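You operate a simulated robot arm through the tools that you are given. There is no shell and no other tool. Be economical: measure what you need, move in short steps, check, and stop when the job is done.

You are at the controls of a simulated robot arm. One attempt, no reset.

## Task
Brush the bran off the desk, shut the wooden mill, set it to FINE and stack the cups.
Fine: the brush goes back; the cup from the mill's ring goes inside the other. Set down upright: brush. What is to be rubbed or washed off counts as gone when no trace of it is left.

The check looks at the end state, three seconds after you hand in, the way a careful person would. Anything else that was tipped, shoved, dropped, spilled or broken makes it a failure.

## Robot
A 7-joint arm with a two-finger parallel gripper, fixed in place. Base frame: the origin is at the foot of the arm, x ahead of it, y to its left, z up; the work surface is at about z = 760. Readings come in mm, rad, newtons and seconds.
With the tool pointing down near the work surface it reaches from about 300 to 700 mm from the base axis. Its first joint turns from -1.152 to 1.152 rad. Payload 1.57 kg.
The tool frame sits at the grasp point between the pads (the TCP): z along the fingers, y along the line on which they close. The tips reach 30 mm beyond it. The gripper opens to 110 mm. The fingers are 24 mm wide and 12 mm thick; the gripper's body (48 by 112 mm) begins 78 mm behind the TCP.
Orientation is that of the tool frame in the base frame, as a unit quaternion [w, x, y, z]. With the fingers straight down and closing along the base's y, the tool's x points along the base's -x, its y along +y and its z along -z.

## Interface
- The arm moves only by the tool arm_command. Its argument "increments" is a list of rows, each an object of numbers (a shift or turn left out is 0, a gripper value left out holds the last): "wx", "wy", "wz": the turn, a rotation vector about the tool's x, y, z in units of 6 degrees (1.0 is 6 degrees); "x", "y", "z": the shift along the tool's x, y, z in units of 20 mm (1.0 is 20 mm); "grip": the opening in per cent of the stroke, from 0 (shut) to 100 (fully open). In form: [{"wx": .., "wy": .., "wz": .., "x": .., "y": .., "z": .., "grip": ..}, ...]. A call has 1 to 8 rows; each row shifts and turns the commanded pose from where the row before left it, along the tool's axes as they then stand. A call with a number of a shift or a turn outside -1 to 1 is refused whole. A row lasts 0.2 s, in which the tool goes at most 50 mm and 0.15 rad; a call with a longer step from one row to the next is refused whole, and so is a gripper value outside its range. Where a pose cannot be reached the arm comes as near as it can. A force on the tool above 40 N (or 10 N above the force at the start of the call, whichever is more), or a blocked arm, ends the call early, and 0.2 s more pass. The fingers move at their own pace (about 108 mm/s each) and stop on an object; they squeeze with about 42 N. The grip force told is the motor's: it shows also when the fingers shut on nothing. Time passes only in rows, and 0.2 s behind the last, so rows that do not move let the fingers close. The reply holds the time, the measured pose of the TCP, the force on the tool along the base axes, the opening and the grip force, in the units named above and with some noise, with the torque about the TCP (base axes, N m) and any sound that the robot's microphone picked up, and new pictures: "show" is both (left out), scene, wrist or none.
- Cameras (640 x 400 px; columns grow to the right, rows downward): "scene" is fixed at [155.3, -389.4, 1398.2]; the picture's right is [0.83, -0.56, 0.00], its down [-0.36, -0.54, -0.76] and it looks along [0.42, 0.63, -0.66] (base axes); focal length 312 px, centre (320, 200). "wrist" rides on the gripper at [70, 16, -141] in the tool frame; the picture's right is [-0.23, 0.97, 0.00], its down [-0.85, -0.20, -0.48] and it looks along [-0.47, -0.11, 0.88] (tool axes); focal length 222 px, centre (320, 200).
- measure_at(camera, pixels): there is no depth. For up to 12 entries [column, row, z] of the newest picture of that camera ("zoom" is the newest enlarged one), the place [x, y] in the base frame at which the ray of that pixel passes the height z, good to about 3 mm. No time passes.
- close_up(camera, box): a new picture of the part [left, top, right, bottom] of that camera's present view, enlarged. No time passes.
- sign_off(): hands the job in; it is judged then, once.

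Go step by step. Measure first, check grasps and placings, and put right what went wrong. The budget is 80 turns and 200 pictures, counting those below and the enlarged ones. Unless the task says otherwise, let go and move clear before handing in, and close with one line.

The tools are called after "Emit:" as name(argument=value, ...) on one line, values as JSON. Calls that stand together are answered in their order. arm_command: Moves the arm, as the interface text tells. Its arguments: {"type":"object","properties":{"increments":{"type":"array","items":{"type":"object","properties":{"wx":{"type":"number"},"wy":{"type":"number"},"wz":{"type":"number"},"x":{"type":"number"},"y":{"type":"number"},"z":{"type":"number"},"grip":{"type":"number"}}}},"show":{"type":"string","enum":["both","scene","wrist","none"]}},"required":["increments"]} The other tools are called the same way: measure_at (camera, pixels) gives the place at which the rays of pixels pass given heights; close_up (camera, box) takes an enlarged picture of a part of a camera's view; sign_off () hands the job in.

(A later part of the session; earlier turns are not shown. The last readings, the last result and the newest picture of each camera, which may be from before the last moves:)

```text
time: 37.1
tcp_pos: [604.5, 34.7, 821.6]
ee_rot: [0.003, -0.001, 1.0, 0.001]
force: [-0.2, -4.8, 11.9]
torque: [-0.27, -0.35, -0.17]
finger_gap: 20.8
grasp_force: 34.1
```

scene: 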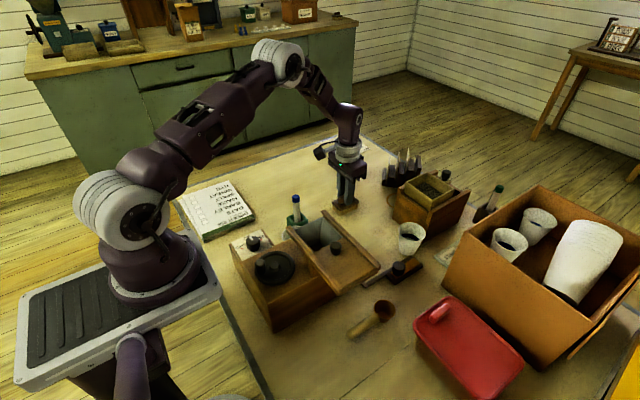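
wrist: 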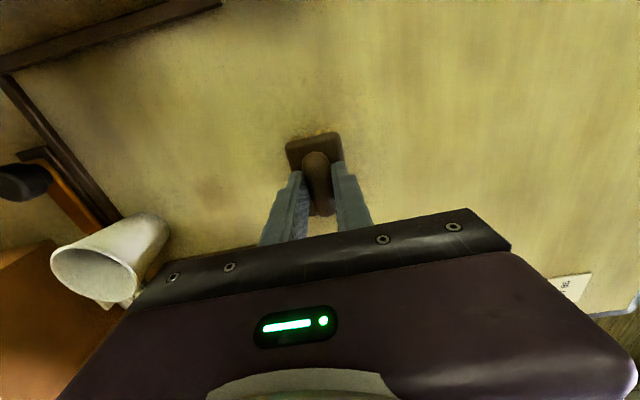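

Emit:
arm_command(increments=[{"y": -0.4, "x": -0.2}, {"y": -0.4, "x": -0.2}, {"y": -0.4}, {"y": 0.4}, {"y": 0.4}, {"y": 0.4}, {"y": 0.6}, {"y": 0.6}], show="none")

Emit:
arm_command(increments=[{"z": -1}, {"y": 1}, {"y": 1}, {"y": 1}], show="both")

Emit:
close_up(camera="wrist", box=[80, 0, 400, 240])

Emit:
close_up(camera="scene", box=[320, 170, 420, 270])

```text
time: 38.9
tcp_pos: [612.2, 57.5, 822.0]
ee_rot: [0.004, 0.0, 1.0, -0.001]
force: [0.0, -11.2, 28.0]
torque: [-0.49, 0.14, 0.02]
finger_gap: 21.0
grasp_force: 34.2
```

```text
time: 39.9
tcp_pos: [612.5, 118.1, 841.4]
ee_rot: [0.004, 0.0, 1.0, 0.0]
force: [0.7, 0.3, -0.8]
torque: [-0.02, -0.01, -0.01]
finger_gap: 21.0
grasp_force: 34.4
```

scene: 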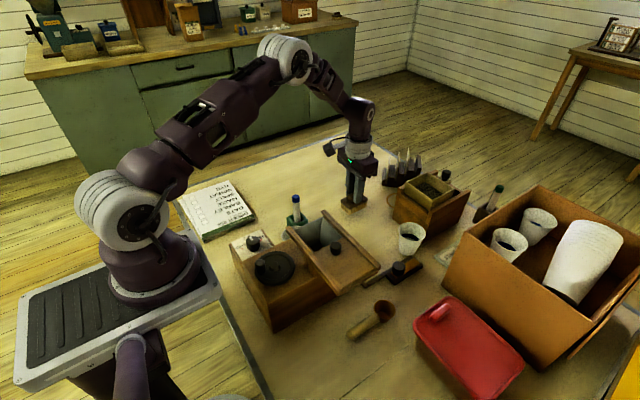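
wrist: 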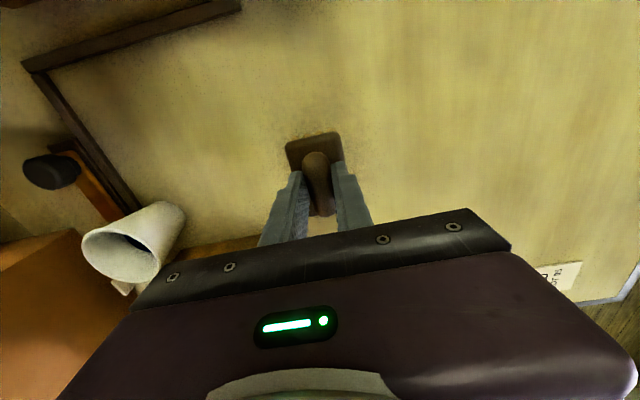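

```text
1.67 times, centred on (240, 120) of wrist
```

zoom: 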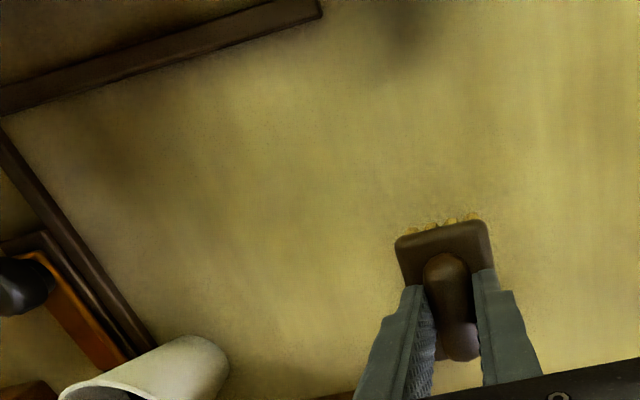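

```text
4.00 times, centred on (370, 220) of scene
```

zoom: 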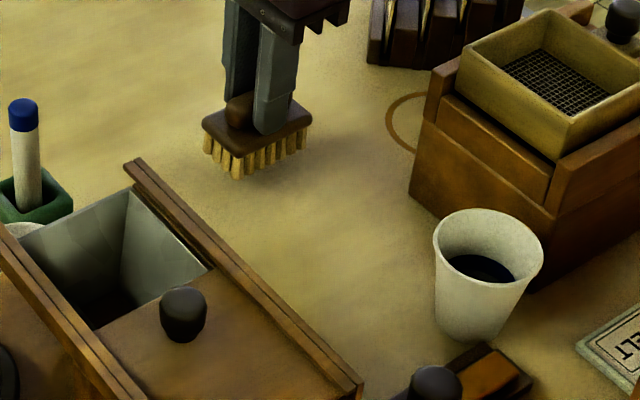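

The desk looks clean in both views. I'll return the brush to the rail corner at TCP (523,-66.5).

Emit:
arm_command(increments=[{"z": -0.5, "x": 1}, {"x": 1, "y": -0.5}, {"x": 1, "y": -1}, {"x": 1, "y": -1}, {"x": 0.4, "y": -1}, {"y": -1}, {"y": -1}, {"y": -1}], show="none")

Emit:
arm_command(increments=[{"y": -1}, {"y": -1}, {"y": -0.65}, {}], show="both")

Emit:
close_up(camera="wrist", box=[220, 90, 420, 240])

```text
time: 41.7
tcp_pos: [524.2, -12.0, 851.6]
ee_rot: [0.004, -0.002, 1.0, 0.001]
force: [-1.0, -0.8, 0.0]
torque: [0.01, 0.02, -0.02]
finger_gap: 21.0
grasp_force: 34.3
```

```text
time: 42.7
tcp_pos: [524.5, -66.5, 848.5]
ee_rot: [0.004, -0.001, 1.0, 0.001]
force: [0.0, 0.0, -0.5]
torque: [0.0, 0.01, 0.0]
finger_gap: 21.1
grasp_force: 34.4
```

scene: 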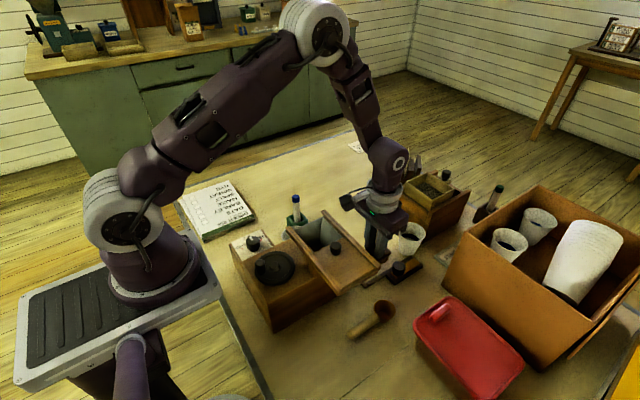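
wrist: 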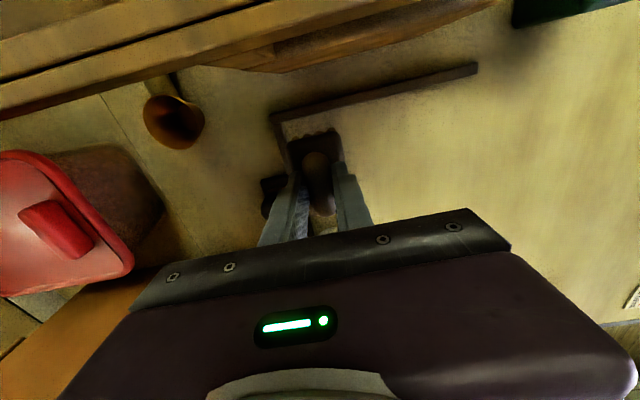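

```text
2.67 times, centred on (320, 165) of wrist
```

zoom: 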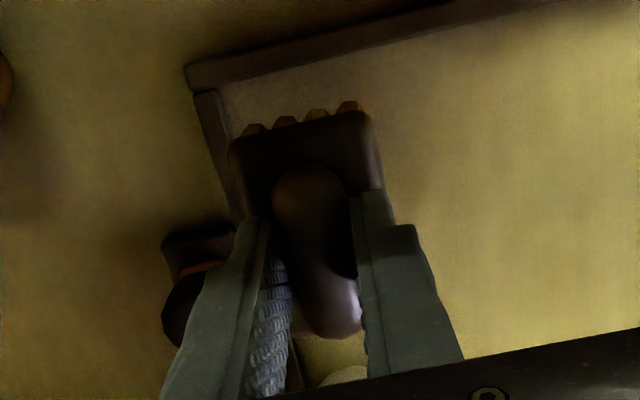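

I'll check the brush's offset in the grip before setting down.

Emit:
measure_at(camera="zoom", pixels=[[230, 160, 816], [245, 135, 816], [365, 115, 816], [378, 170, 816], [310, 170, 836], [330, 338, 836]])

```text
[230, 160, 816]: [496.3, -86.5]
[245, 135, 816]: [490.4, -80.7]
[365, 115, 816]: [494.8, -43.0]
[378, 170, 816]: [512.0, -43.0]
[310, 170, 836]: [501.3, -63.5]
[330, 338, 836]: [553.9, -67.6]
```

The brush sits at x≥490 and y −87…−43, the same as at the start. I'll lower to about 822 and release.

Emit:
arm_command(increments=[{"z": 0.6}, {"z": 0.5}, {"z": 0.15}, {"z": 0.05}, {}], show="none")

Emit:
arm_command(increments=[{"grip": 40}, {}, {"z": -1}, {"z": -1}, {"z": -1}, {"z": -1}, {"z": -1}, {"z": -1}], show="both")

Emit:
close_up(camera="wrist", box=[220, 80, 460, 240])

Emit:
close_up(camera="scene", box=[330, 190, 430, 290])

```text
time: 43.9
tcp_pos: [524.5, -64.7, 824.5]
ee_rot: [0.003, 0.0, 1.0, 0.002]
force: [-0.4, -0.7, -1.1]
torque: [0.01, 0.02, 0.01]
finger_gap: 21.3
grasp_force: 33.9
```

```text
time: 45.7
tcp_pos: [524.8, -62.6, 944.8]
ee_rot: [0.004, 0.0, 1.0, 0.001]
force: [0.4, 0.6, -0.1]
torque: [-0.02, -0.01, 0.01]
finger_gap: 43.9
grasp_force: 0.1
```

scene: 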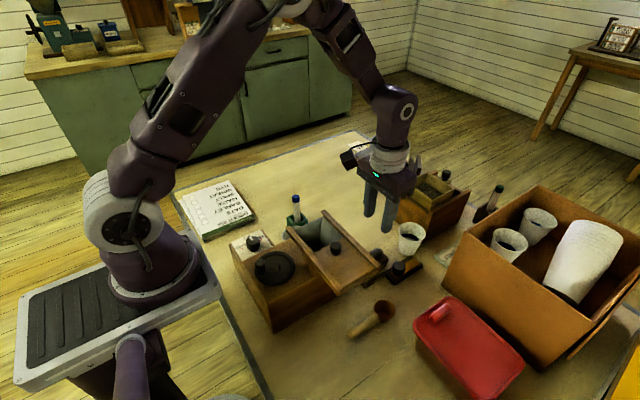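
wrist: 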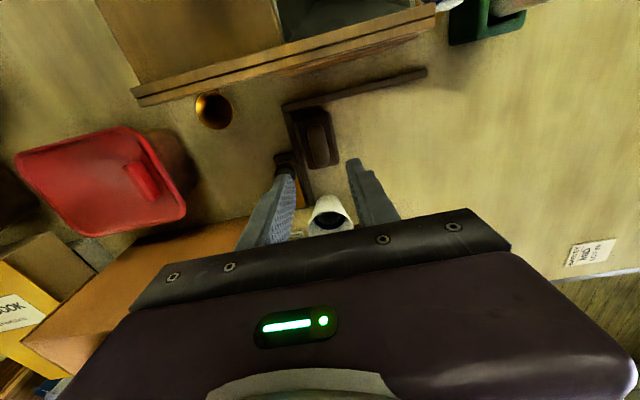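

```text
2.50 times, centred on (340, 160) of wrist
```

zoom: 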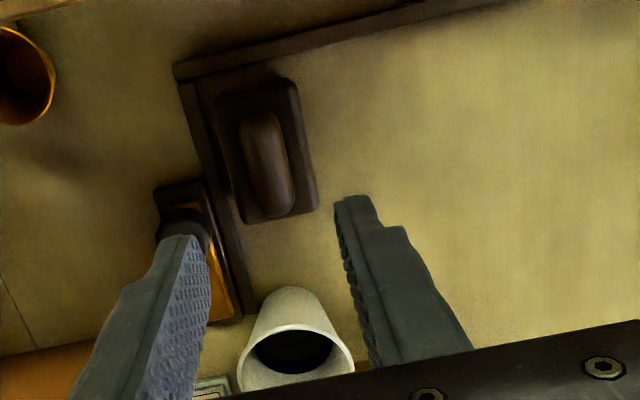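

```text
4.00 times, centred on (380, 240) of scene
```

zoom: 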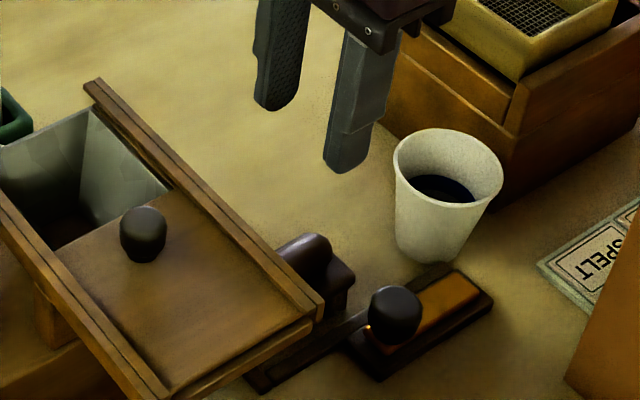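

The brush is upright in its corner and the desk is clean. Now I'll rise and move back to inspect the ring cup, lid and dial.

Emit:
arm_command(increments=[{"z": -1, "grip": 100}, {"z": -1}, {"z": -1, "x": 1}, {"z": -1, "x": 1}, {"z": -1, "x": 1}, {"x": 1, "y": 1}, {"x": 1, "y": 1}, {"x": 1, "y": 1}], show="none")

Emit:
arm_command(increments=[{"x": 1, "y": 1}, {"x": 1, "y": 1}, {"x": 1}, {"x": 0.7}], show="both")

Emit:
close_up(camera="wrist", box=[200, 40, 440, 240])

Emit:
close_up(camera="scene", box=[220, 190, 340, 290])

```text
time: 47.5
tcp_pos: [401.4, -4.7, 1043.2]
ee_rot: [0.004, 0.0, 1.0, 0.001]
force: [0.8, 1.3, -0.1]
torque: [-0.02, -0.01, 0.02]
finger_gap: 110.1
grasp_force: 0.0
```

```text
time: 48.5
tcp_pos: [330.4, 33.6, 1041.4]
ee_rot: [0.004, -0.001, 1.0, 0.002]
force: [-0.3, 0.1, 0.1]
torque: [0.02, -0.01, -0.01]
finger_gap: 109.9
grasp_force: 0.0
```

scene: 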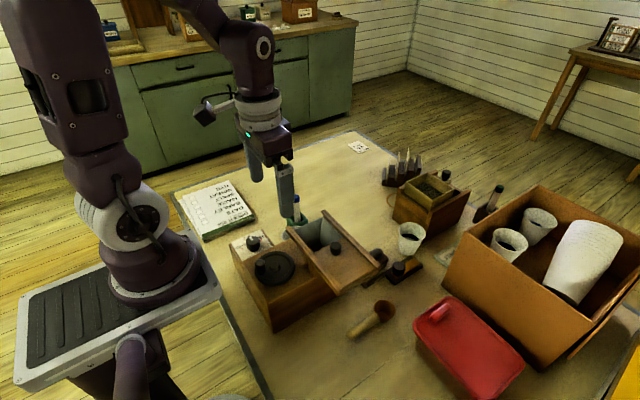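
wrist: 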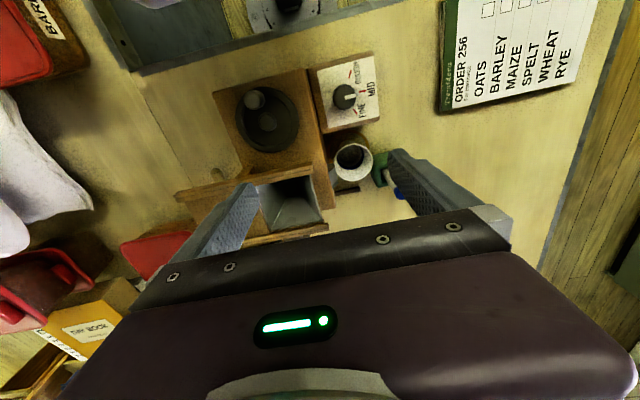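

```text
2.00 times, centred on (320, 140) of wrist
```

zoom: 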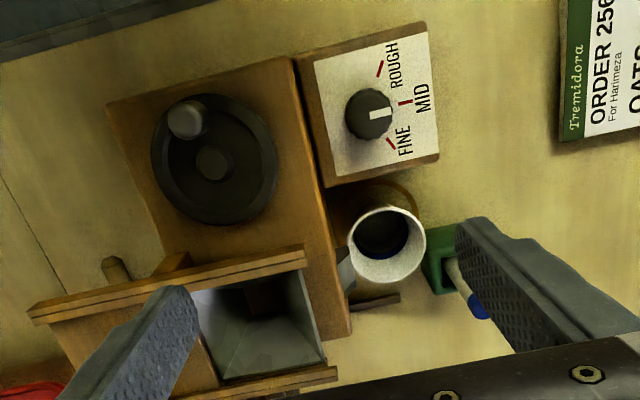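

```text
4.00 times, centred on (280, 240) of scene
```

zoom: 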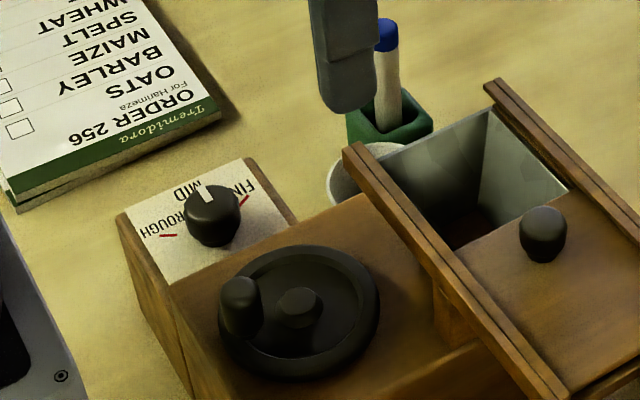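

Measuring dial marks, cup rim, hopper and lid points from this view.

Emit:
measure_at(camera="wrist", pixels=[[356, 142.5, 850], [362.5, 131.5, 850], [351, 114, 850], [343, 98, 870], [354, 96, 870], [353, 163, 840], [334, 161, 840], [373, 165, 840], [352, 145, 840], [353, 182, 840], [380, 172, 780], [398, 193, 850]])

Emit:
measure_at(camera="wrist", pixels=[[353, 163, 850], [353, 163, 820], [316, 69, 850], [373, 55, 850], [379, 117, 850], [323, 132, 850], [312, 188, 925], [190, 203, 925], [326, 228, 925], [372, 165, 860], [253, 98, 900]])

```text
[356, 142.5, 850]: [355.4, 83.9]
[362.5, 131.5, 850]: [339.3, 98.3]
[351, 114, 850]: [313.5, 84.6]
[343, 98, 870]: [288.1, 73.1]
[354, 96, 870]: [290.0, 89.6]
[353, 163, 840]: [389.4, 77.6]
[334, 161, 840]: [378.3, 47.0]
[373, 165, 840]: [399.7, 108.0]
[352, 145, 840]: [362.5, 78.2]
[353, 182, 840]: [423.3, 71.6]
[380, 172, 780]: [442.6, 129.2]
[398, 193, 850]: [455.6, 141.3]
```

```text
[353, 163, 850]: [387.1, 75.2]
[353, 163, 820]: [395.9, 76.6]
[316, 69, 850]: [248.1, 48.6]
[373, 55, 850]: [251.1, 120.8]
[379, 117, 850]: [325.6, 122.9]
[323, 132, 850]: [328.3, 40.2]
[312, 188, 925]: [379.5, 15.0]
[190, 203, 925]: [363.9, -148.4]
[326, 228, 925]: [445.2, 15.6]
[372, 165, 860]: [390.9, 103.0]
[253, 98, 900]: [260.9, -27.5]
```

I'd mis-scaled some zoom pixels, so I re-measure the dial marks: FINE (356,112.5), MID (362.5,91.5), ROUGH (351,74).

Emit:
measure_at(camera="wrist", pixels=[[356, 112.5, 850], [362.5, 91.5, 850], [351, 74, 850], [344, 97.5, 870], [355, 96.5, 870], [344, 97.5, 860], [333, 98, 865], [344, 109, 865], [373, 55, 850], [316, 70, 850]])

Emit:
close_up(camera="wrist", box=[300, 40, 400, 140])

```text
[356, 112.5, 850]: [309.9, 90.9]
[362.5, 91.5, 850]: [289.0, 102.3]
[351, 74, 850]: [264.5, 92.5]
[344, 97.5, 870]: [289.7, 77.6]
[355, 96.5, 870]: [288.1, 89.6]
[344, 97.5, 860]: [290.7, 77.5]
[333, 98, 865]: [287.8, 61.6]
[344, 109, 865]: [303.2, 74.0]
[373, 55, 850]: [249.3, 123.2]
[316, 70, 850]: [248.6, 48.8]
```

```text
4.00 times, centred on (350, 90) of wrist
```

zoom: 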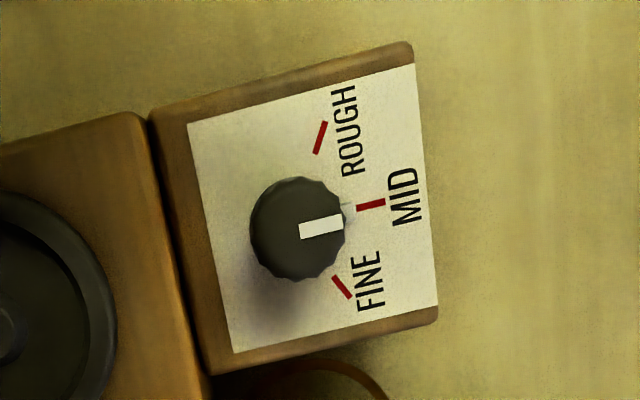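

The knob centre is about (289,77), and FINE lies about 57° clockwise (seen from above) from the pointer. I'll pre-turn the tool −28°, move above the knob and look.

Emit:
arm_command(increments=[{"x": 0.7, "y": 0.7, "z": 0.7, "wz": -0.95, "grip": 42}, {"x": 0.7, "y": 0.7, "z": 0.7, "wz": -0.95}, {"x": 0.35, "y": 0.5, "z": 1, "wz": -0.95}, {"z": 1, "wz": -0.95}, {"z": 1, "wz": -0.9}, {}], show="both")

Emit:
close_up(camera="scene", box=[210, 190, 310, 280])

```text
time: 49.9
tcp_pos: [291.7, 70.4, 955.2]
ee_rot: [0.004, -0.243, 0.97, 0.0]
force: [1.0, 0.8, 0.2]
torque: [-0.01, 0.02, -0.02]
finger_gap: 46.1
grasp_force: 0.1
```

scene: 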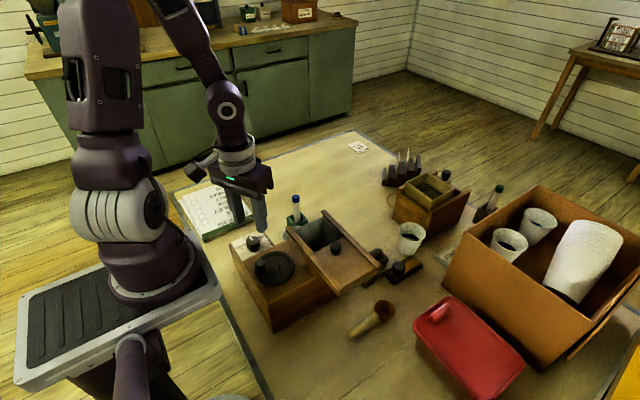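
wrist: 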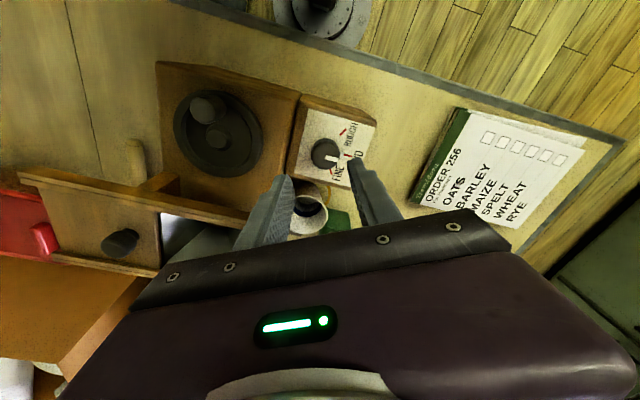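

```text
4.44 times, centred on (260, 235) of scene
```

zoom: 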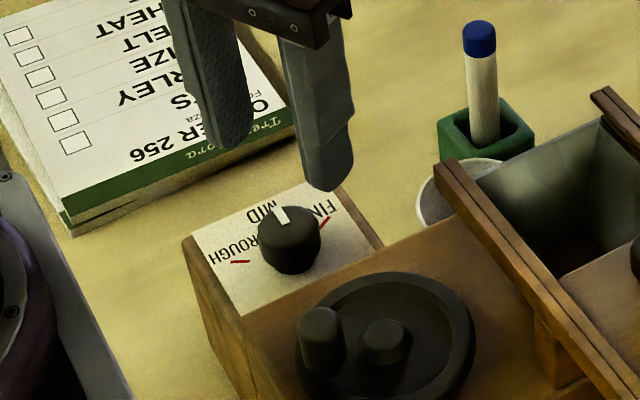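

The arm reaches here. I'll check the knob's position once more.

Emit:
close_up(camera="wrist", box=[280, 90, 400, 190])

Emit:
measure_at(camera="wrist", pixels=[[325, 151, 870], [325, 151, 860]])

```text
4.00 times, centred on (340, 140) of wrist
```

zoom: 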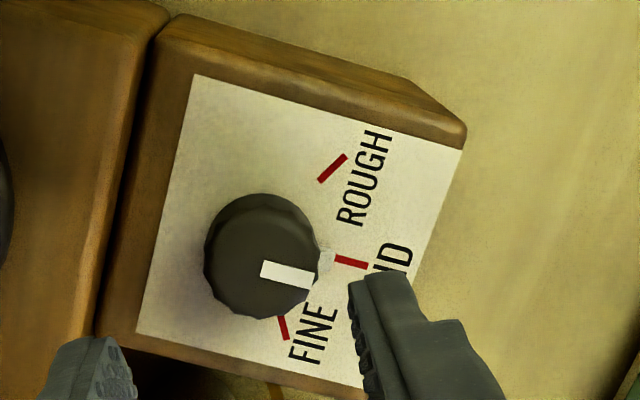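

```text
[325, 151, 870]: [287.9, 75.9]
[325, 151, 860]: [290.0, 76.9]
```

The knob centre (288,76) is confirmed. I'll descend to about TCP z 886 and close on the knob.

Emit:
arm_command(increments=[{"y": 0.33}, {"z": 1}, {"z": 1}, {"z": 1}, {"z": 0.45}, {}], show="wrist")

Emit:
close_up(camera="scene", box=[210, 190, 310, 280])

Emit:
close_up(camera="wrist", box=[260, 90, 400, 220])

```text
time: 51.3
tcp_pos: [289.9, 75.0, 887.2]
ee_rot: [0.004, -0.243, 0.97, 0.0]
force: [-0.5, 0.0, -0.1]
torque: [0.01, 0.0, 0.01]
finger_gap: 46.2
grasp_force: 0.1
```

wrist: 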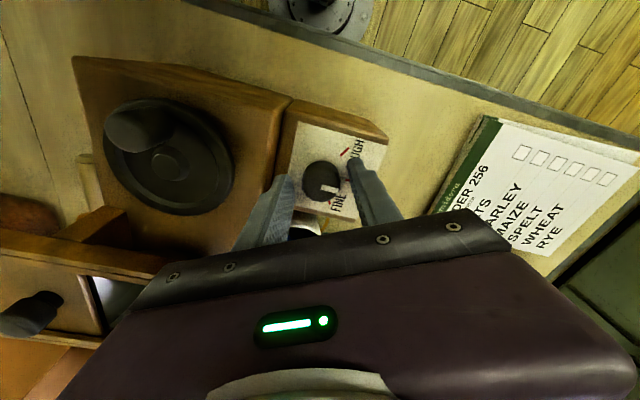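

```text
4.44 times, centred on (260, 235) of scene
```

zoom: 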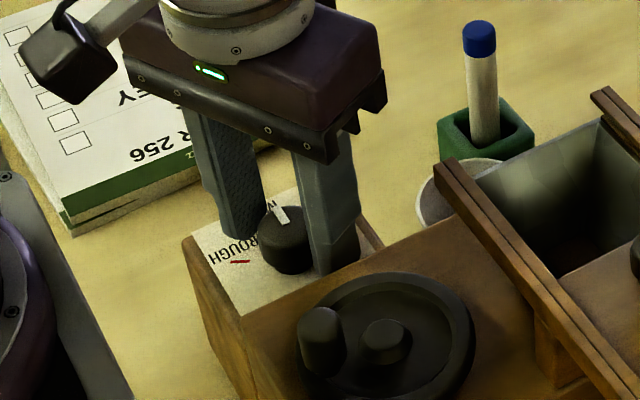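

```text
3.08 times, centred on (330, 155) of wrist
```

zoom: 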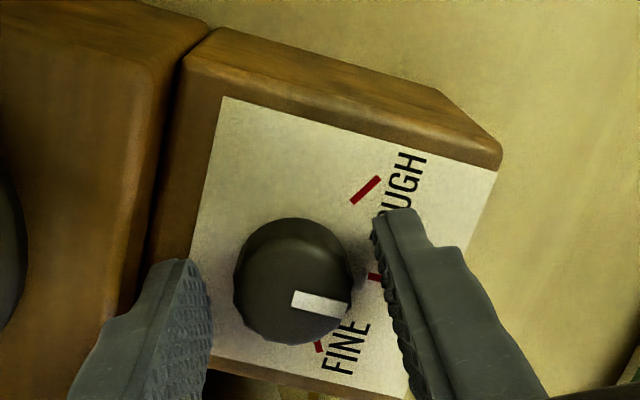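

The fingers straddle the knob. I'll close and turn +57° (9.5 units) about the tool axis.

Emit:
arm_command(increments=[{"grip": 0}, {}, {}], show="none")

Emit:
arm_command(increments=[{"wz": 0.95}, {"wz": 0.95}, {"wz": 0.95}, {"wz": 0.95}, {"wz": 0.95}, {"wz": 0.95}, {"wz": 0.95}, {"wz": 0.95}], show="wrist")

Emit:
close_up(camera="scene", box=[210, 190, 310, 280])

```text
time: 52.1
tcp_pos: [289.1, 77.0, 888.5]
ee_rot: [0.002, -0.245, 0.97, 0.001]
force: [-5.5, 9.2, -14.5]
torque: [0.68, 0.32, 0.0]
finger_gap: 29.5
grasp_force: 37.9
```

```text
time: 53.9
tcp_pos: [288.2, 75.2, 886.1]
ee_rot: [0.004, 0.153, 0.988, 0.001]
force: [-10.9, 11.1, 32.2]
torque: [-0.19, 0.49, 0.01]
finger_gap: 29.6
grasp_force: 39.1
```

wrist: 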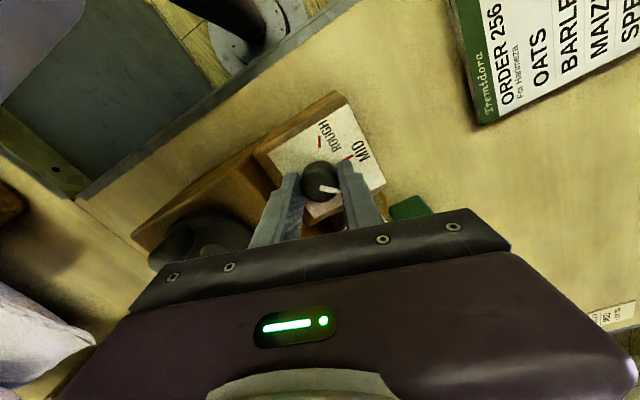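

```text
4.44 times, centred on (260, 235) of scene
```

zoom: 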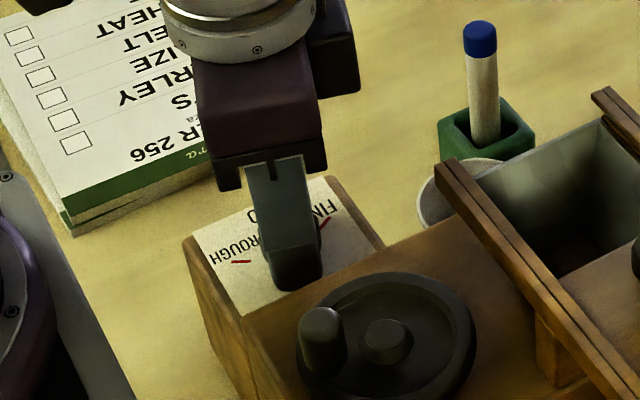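

The pointer followed by about 46°. I'll add 10° more and inspect.

Emit:
arm_command(increments=[{"wz": 0.85}, {"wz": 0.85}, {}], show="wrist")

Emit:
close_up(camera="wrist", box=[260, 90, 400, 220])

```text
time: 54.7
tcp_pos: [288.9, 76.6, 886.5]
ee_rot: [0.004, 0.238, 0.971, 0.001]
force: [-8.2, 2.9, 11.4]
torque: [-0.71, -0.14, 0.02]
finger_gap: 29.7
grasp_force: 39.3
```

wrist: 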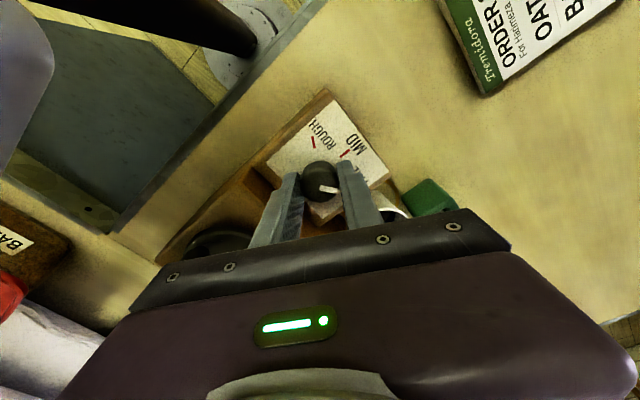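

```text
3.08 times, centred on (330, 155) of wrist
```

zoom: 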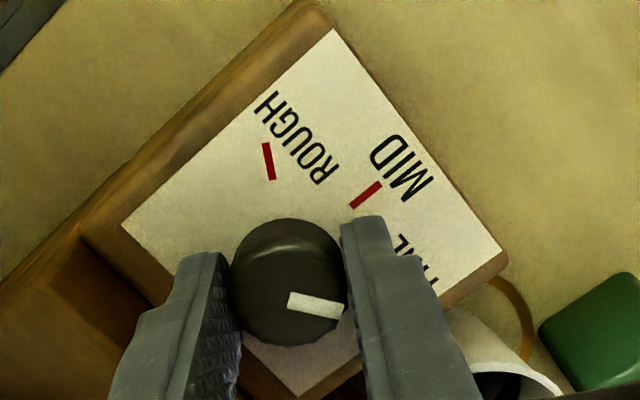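

Turned about 56°. I'll release, lift and check the pointer against the FINE mark.

Emit:
arm_command(increments=[{"grip": 45}, {}, {"z": -1}, {"z": -1}, {"z": -1}, {"z": -1}, {"z": -1}], show="wrist")

Emit:
close_up(camera="wrist", box=[260, 70, 400, 200])

Emit:
close_up(camera="scene", box=[225, 215, 285, 265])

```text
time: 56.3
tcp_pos: [291.8, 74.2, 986.2]
ee_rot: [0.001, 0.238, 0.971, 0.001]
force: [-0.1, 1.1, -0.2]
torque: [0.01, -0.03, -0.01]
finger_gap: 49.5
grasp_force: 0.1
out of reach, approached as far as the arm can: row 7
```

wrist: 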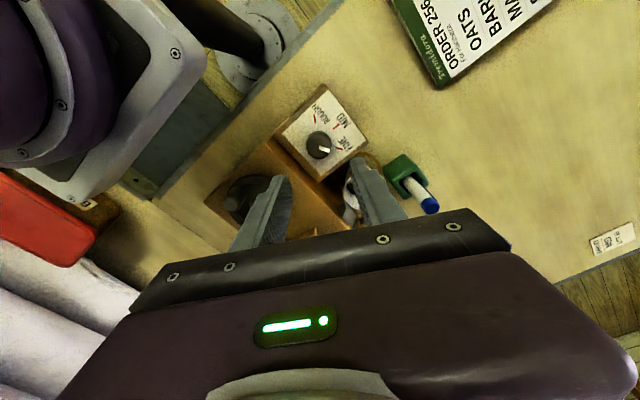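

```text
3.08 times, centred on (330, 135) of wrist
```

zoom: 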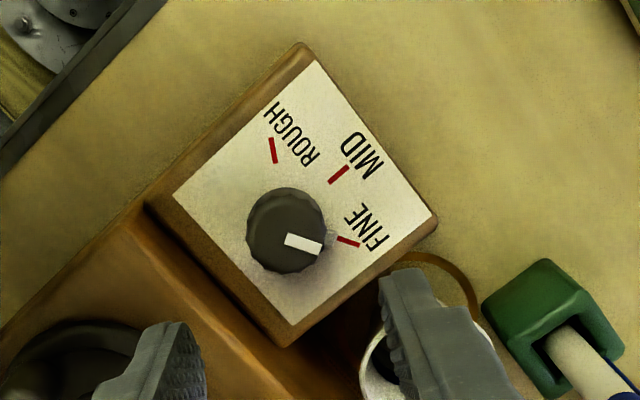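

```text
8.00 times, centred on (255, 240) of scene
```

zoom: 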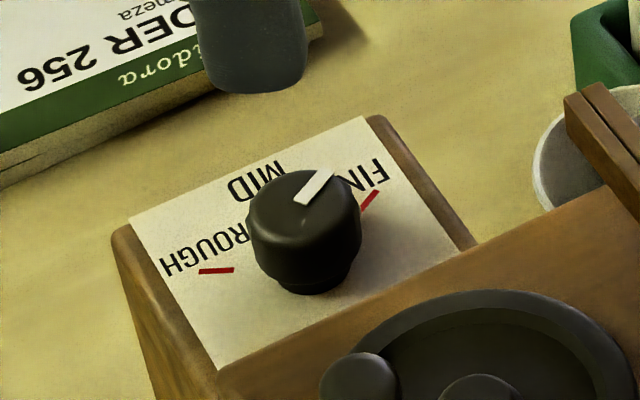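

Let me verify the alignment at higher zoom.

Emit:
close_up(camera="wrist", box=[295, 105, 355, 165])

```text
6.67 times, centred on (325, 135) of wrist
```

zoom: 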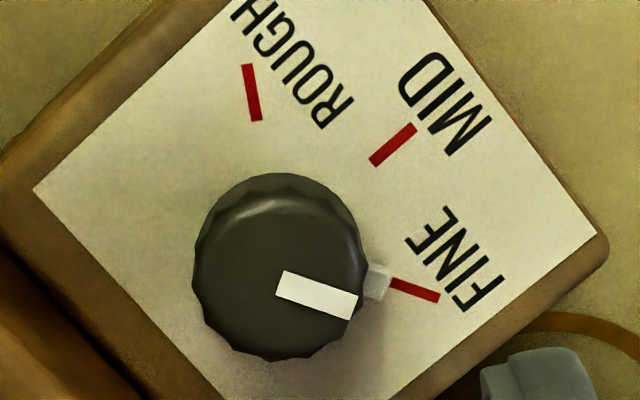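

The pointer and nub line up exactly with FINE. Next I move over the mill and turn the tool to close along x for the lid knob.

Emit:
arm_command(increments=[{"x": -1, "y": 0.5}, {"x": -1, "y": 0.5}, {"x": -1, "y": 0.5, "z": -0.7}, {"wz": 1}, {"wz": 1}, {"wz": 1}, {"wz": 1}, {"wz": 1}], show="none")

Emit:
arm_command(increments=[{"wz": 1}, {"wz": 1}, {"wz": 1}, {"wz": 1}, {"wz": 1}, {"wz": 0.4}], show="wrist")

```text
time: 58.1
tcp_pos: [360.7, 76.0, 1000.8]
ee_rot: [0.002, 0.481, 0.877, 0.002]
force: [-0.3, 0.6, 0.0]
torque: [-0.02, 0.0, 0.02]
finger_gap: 49.5
grasp_force: 0.1
```

```text
time: 59.5
tcp_pos: [360.1, 76.4, 997.9]
ee_rot: [0.002, 0.707, 0.707, 0.003]
force: [0.1, 0.3, -0.1]
torque: [0.03, -0.01, -0.02]
finger_gap: 49.5
grasp_force: 0.1
```

wrist: 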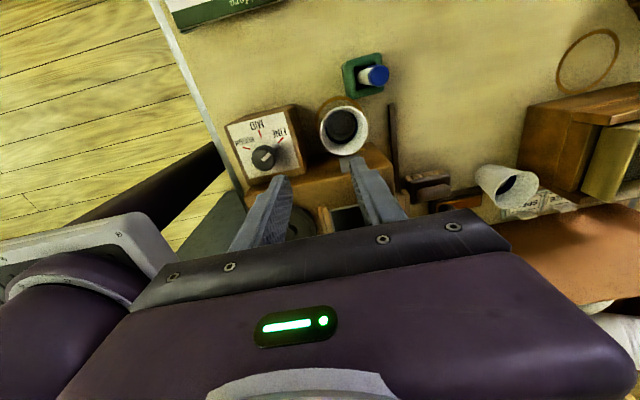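

The wrist view now shows the ring cup rim at (343,129). I'll zoom and measure it here.

Emit:
close_up(camera="wrist", box=[290, 40, 410, 190])

Emit:
measure_at(camera="wrist", pixels=[[343, 130, 842], [319, 133, 842], [368, 128, 842], [341, 107, 842], [345, 153, 842], [364, 75, 780], [374, 75, 860]])

```text
2.67 times, centred on (350, 115) of wrist
```

zoom: 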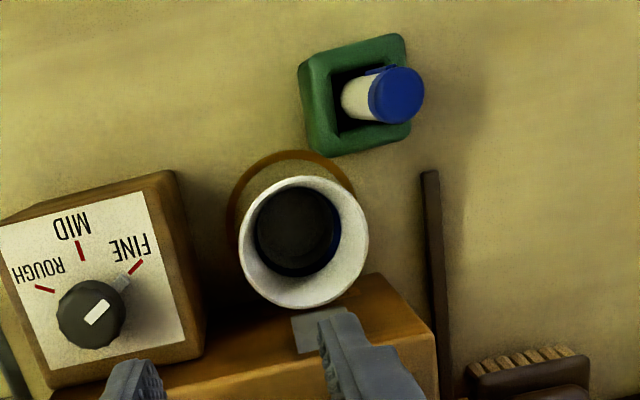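

```text
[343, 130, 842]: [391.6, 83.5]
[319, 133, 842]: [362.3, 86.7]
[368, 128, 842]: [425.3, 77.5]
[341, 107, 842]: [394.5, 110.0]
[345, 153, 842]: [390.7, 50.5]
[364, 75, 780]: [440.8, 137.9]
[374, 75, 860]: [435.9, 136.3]
```

The ring cup's rim centre is about (392,80) with its rim at about z 838. Now to the lid knob at (395,-85).

Emit:
arm_command(increments=[{"x": -1, "y": 0.6}, {"x": -1, "y": 0.6}, {"x": -1, "y": 0.55}, {"x": -1}, {"x": -1}, {"x": -1}, {"x": -1}, {"x": -1}], show="both")

Emit:
close_up(camera="wrist", box=[240, 60, 440, 220])

Emit:
close_up(camera="scene", box=[280, 190, 400, 290])

```text
time: 61.3
tcp_pos: [392.9, -86.2, 1001.4]
ee_rot: [0.002, 0.706, 0.708, 0.003]
force: [0.6, -0.6, 0.3]
torque: [0.01, 0.0, 0.02]
finger_gap: 49.4
grasp_force: 0.0
```

scene: 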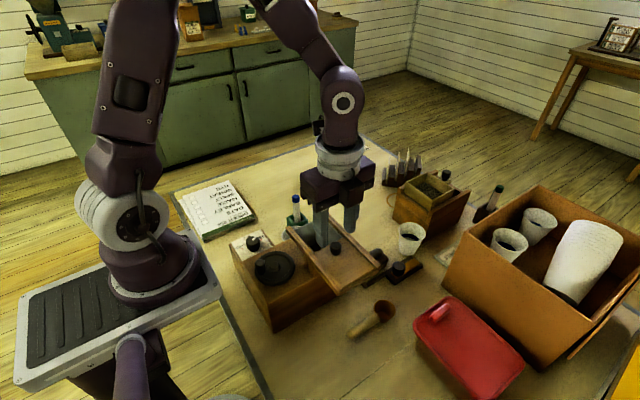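
wrist: 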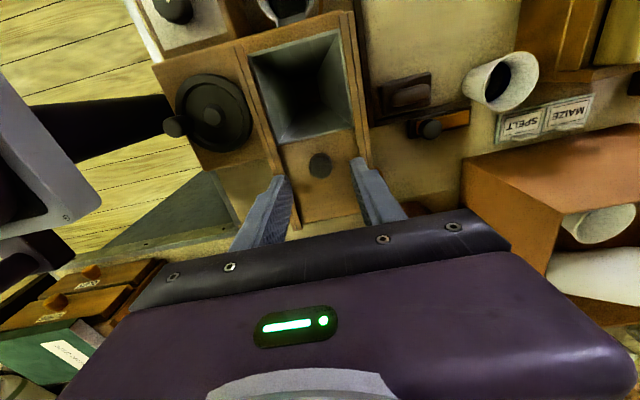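

```text
2.50 times, centred on (340, 140) of wrist
```

zoom: 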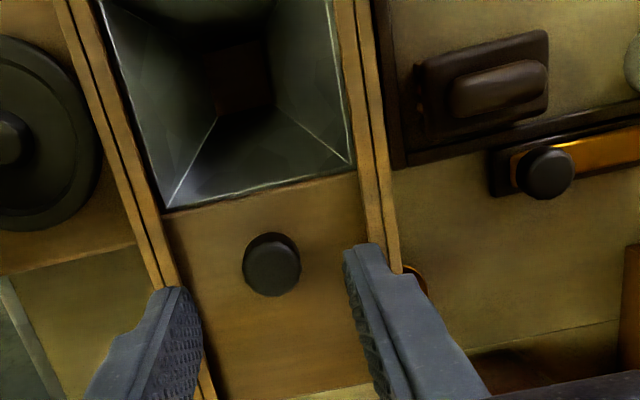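

```text
4.00 times, centred on (340, 240) of scene
```

zoom: 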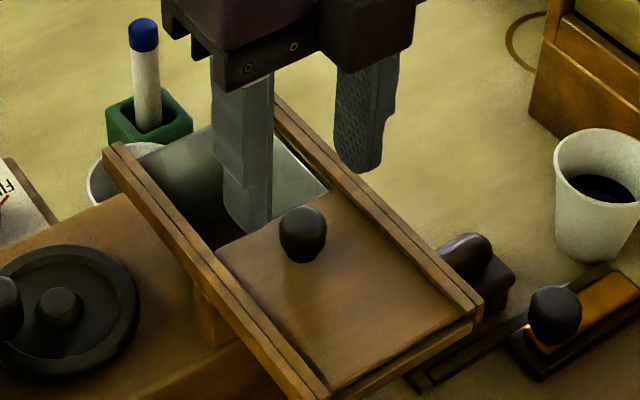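

Measuring the knob and rail positions for finger clearance.

Emit:
measure_at(camera="wrist", pixels=[[320, 165, 945], [320, 165, 935], [308, 167, 935], [332, 165, 935], [255, 142, 929], [352, 112, 929], [345, 130, 915], [275, 142, 915], [296, 39, 915], [350, 18, 929], [240, 40, 929]])

```text
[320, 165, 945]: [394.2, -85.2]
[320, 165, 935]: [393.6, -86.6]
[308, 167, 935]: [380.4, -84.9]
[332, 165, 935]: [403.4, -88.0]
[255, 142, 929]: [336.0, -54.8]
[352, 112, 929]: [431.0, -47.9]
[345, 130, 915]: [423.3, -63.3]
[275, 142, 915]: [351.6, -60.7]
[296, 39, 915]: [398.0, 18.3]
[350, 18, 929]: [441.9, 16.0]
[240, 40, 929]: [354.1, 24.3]
```

The knob is at (394,-86), about 23 mm wide; the lid's leading edge is at y≈-61 and the hopper's far end at y≈18. I'll descend and grip.

Emit:
arm_command(increments=[{"y": 0.05, "grip": 36}, {"z": 1}, {"z": 0.95}, {}, {"grip": 0}, {}, {}], show="wrist")

Emit:
close_up(camera="scene", box=[280, 190, 400, 290])

```text
time: 62.9
tcp_pos: [395.3, -84.0, 962.3]
ee_rot: [-0.001, 0.706, 0.708, 0.002]
force: [-35.7, 0.4, -5.2]
torque: [-0.24, 0.52, -0.13]
finger_gap: 21.3
grasp_force: 34.7
```

wrist: 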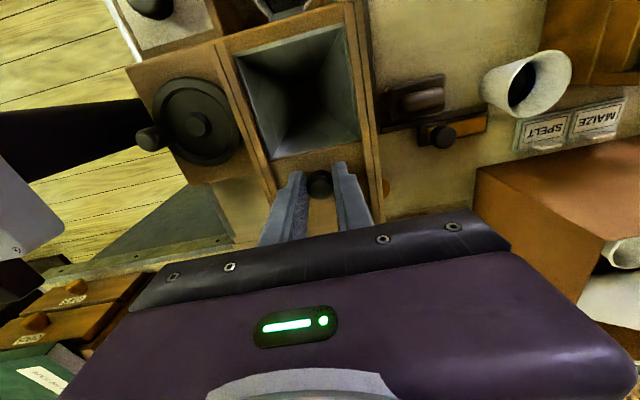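

```text
4.00 times, centred on (340, 240) of scene
```

zoom: 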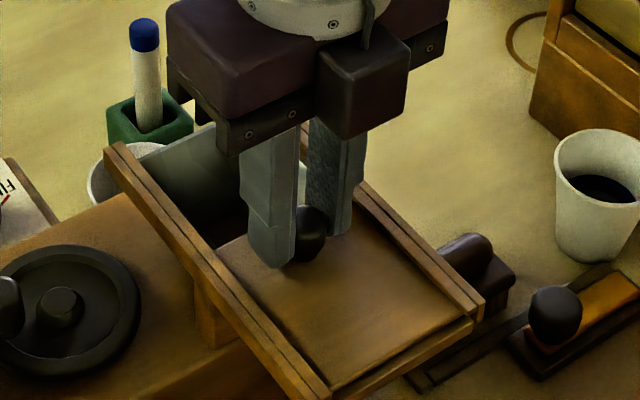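

It's gripped, but with 36 N of side force because I'm about 2 mm off centre. I'll ease that and then slide +y.

Emit:
arm_command(increments=[{"y": 0.1}, {}, {"x": 0.4}, {"x": 0.4}, {"x": 0.4}, {"x": 0.4}], show="wrist")

Emit:
close_up(camera="scene", box=[280, 190, 400, 290])

```text
time: 63.6
tcp_pos: [395.0, -81.7, 962.9]
ee_rot: [-0.006, 0.707, 0.707, 0.001]
force: [-9.2, 0.2, 19.7]
torque: [-0.08, -0.08, 0.02]
finger_gap: 21.2
grasp_force: 34.2
stopped in row 3: the force on the tool passed its limit at 46 N (the readings are from after the stop); the commanded pose is now the measured one
```

wrist: 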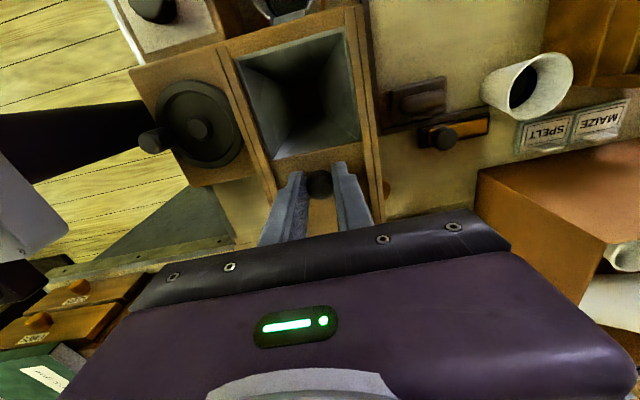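

```text
4.00 times, centred on (340, 240) of scene
```

zoom: 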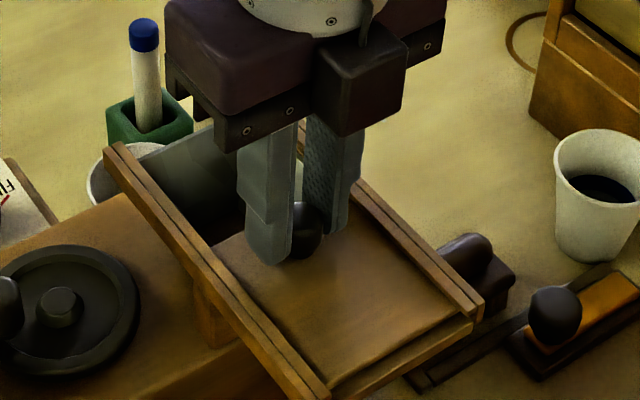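

The lid hardly moved before the force stop. I'll relax the grip slightly and push in smaller steps, reading the forces.

Emit:
arm_command(increments=[{"x": 0.1}, {"x": 0.1}], show="none")

Emit:
arm_command(increments=[{"x": 0.1}, {"x": 0.1}], show="none")

Emit:
arm_command(increments=[{"x": 0.1}, {"x": 0.1}], show="none")

```text
time: 64.2
tcp_pos: [395.9, -77.6, 961.2]
ee_rot: [-0.004, 0.708, 0.706, 0.0]
force: [-15.9, 0.2, 35.5]
torque: [-0.08, 0.13, -0.04]
finger_gap: 21.4
grasp_force: 34.8
```

```text
time: 64.8
tcp_pos: [395.5, -73.9, 961.3]
ee_rot: [-0.004, 0.707, 0.708, 0.001]
force: [-13.7, 0.1, 34.8]
torque: [-0.17, 0.01, -0.03]
finger_gap: 21.4
grasp_force: 34.3
```

```text
time: 65.4
tcp_pos: [395.4, -71.1, 960.4]
ee_rot: [-0.004, 0.708, 0.706, 0.0]
force: [-14.5, -0.7, 29.9]
torque: [0.0, -0.01, 0.01]
finger_gap: 21.6
grasp_force: 34.7
```

It's moving easily in y; the load is vertical because I'm pressing down. I'll raise about 1.5 mm, nudge x, and continue.

Emit:
arm_command(increments=[{"z": -0.08, "y": 0.04}, {}], show="none")

Emit:
arm_command(increments=[{"x": 0.3}, {"x": 0.3}, {"x": 0.3}], show="both")

Emit:
close_up(camera="scene", box=[280, 190, 400, 290])

```text
time: 66.0
tcp_pos: [395.5, -68.8, 962.1]
ee_rot: [-0.006, 0.707, 0.707, 0.0]
force: [-17.3, -0.3, -34.9]
torque: [0.12, -0.07, -0.02]
finger_gap: 21.6
grasp_force: 34.7
```

```text
time: 66.8
tcp_pos: [394.6, -50.4, 963.1]
ee_rot: [-0.006, 0.708, 0.706, 0.0]
force: [-26.6, -0.7, -30.1]
torque: [-0.04, 0.15, 0.02]
finger_gap: 21.6
grasp_force: 34.7
```

scene: 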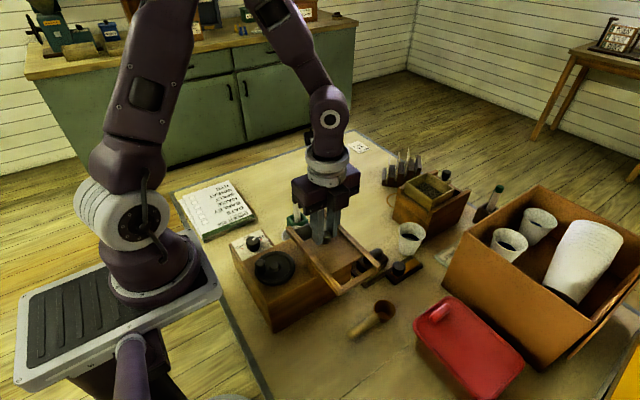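
wrist: 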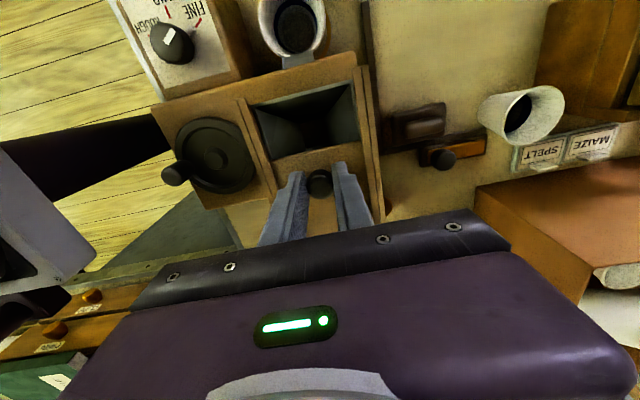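

```text
4.00 times, centred on (340, 240) of scene
```

zoom: 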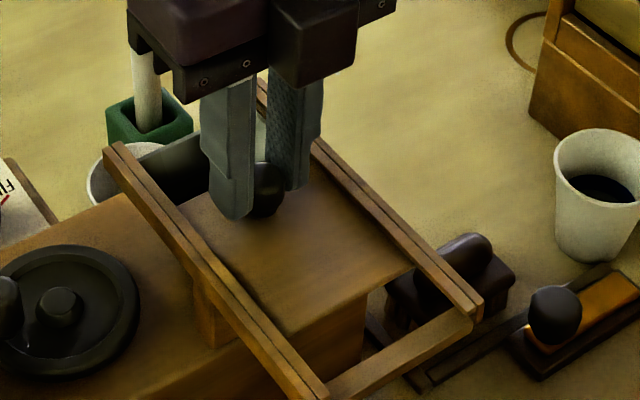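

The lid is sliding nicely. I'll lower 0.8 mm to relieve the pull and continue until it stops (about 40 mm).

Emit:
arm_command(increments=[{"z": 0.04, "y": 0.05}, {"x": 0.3}, {"x": 0.3}, {"x": 0.3}, {"x": 0.3}, {"x": 0.3}], show="none")

Emit:
arm_command(increments=[{"x": 0.2}, {"x": 0.2}, {"x": 0.2}, {"x": 0.2}], show="both")

Emit:
close_up(camera="scene", box=[280, 190, 400, 290])

Emit:
close_up(camera="wrist", box=[220, 60, 420, 220])

```text
time: 68.2
tcp_pos: [393.8, -20.5, 964.2]
ee_rot: [-0.007, 0.708, 0.707, -0.001]
force: [-32.6, 0.2, 20.7]
torque: [0.15, 0.5, -0.06]
finger_gap: 21.3
grasp_force: 34.7
```

```text
time: 68.9
tcp_pos: [395.5, -10.9, 963.6]
ee_rot: [-0.008, 0.707, 0.707, -0.001]
force: [-9.0, -0.2, 18.3]
torque: [-0.12, -0.14, 0.03]
finger_gap: 21.3
grasp_force: 35.0
stopped in row 3: the force on the tool passed its limit at 48 N (the readings are from after the stop); the commanded pose is now the measured one
```

scene: 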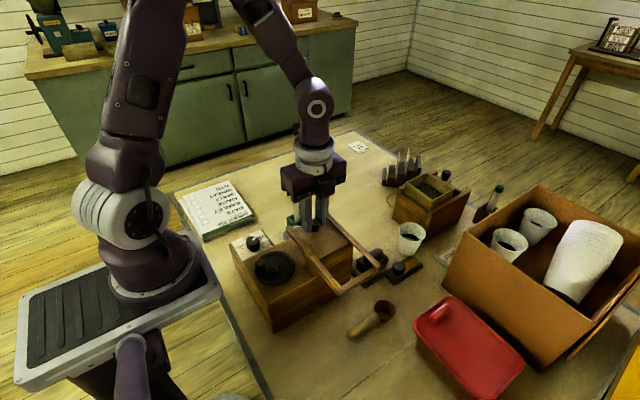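
wrist: 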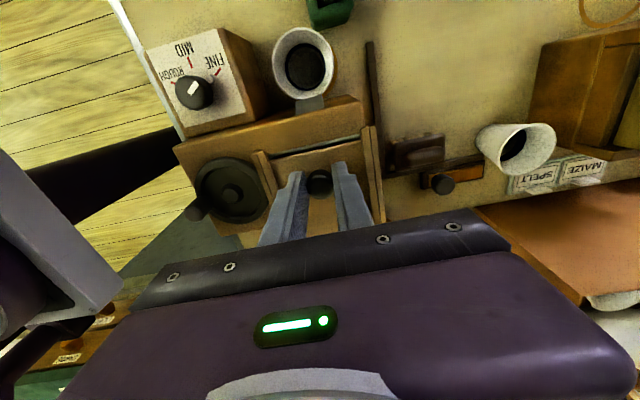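

```text
4.00 times, centred on (340, 240) of scene
```

zoom: 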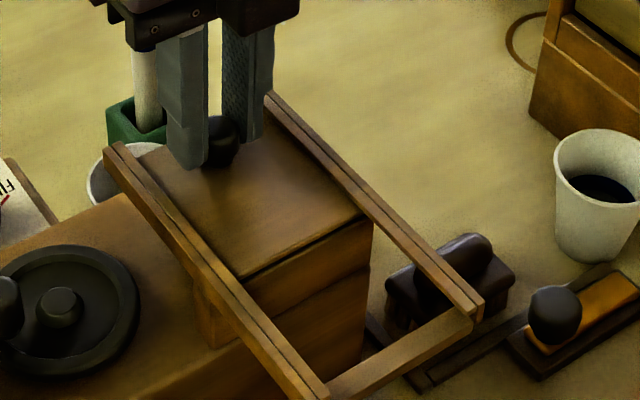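

```text
2.50 times, centred on (320, 140) of wrist
```

zoom: 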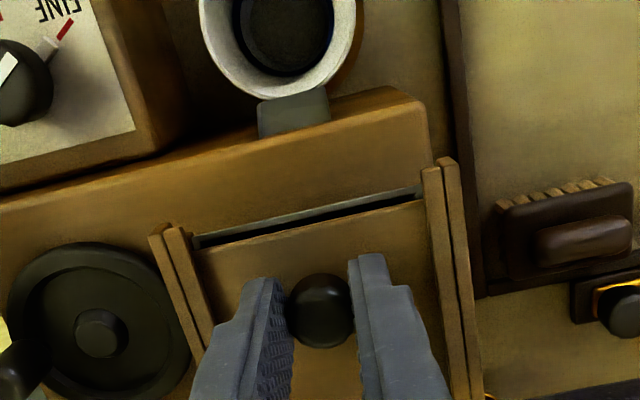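

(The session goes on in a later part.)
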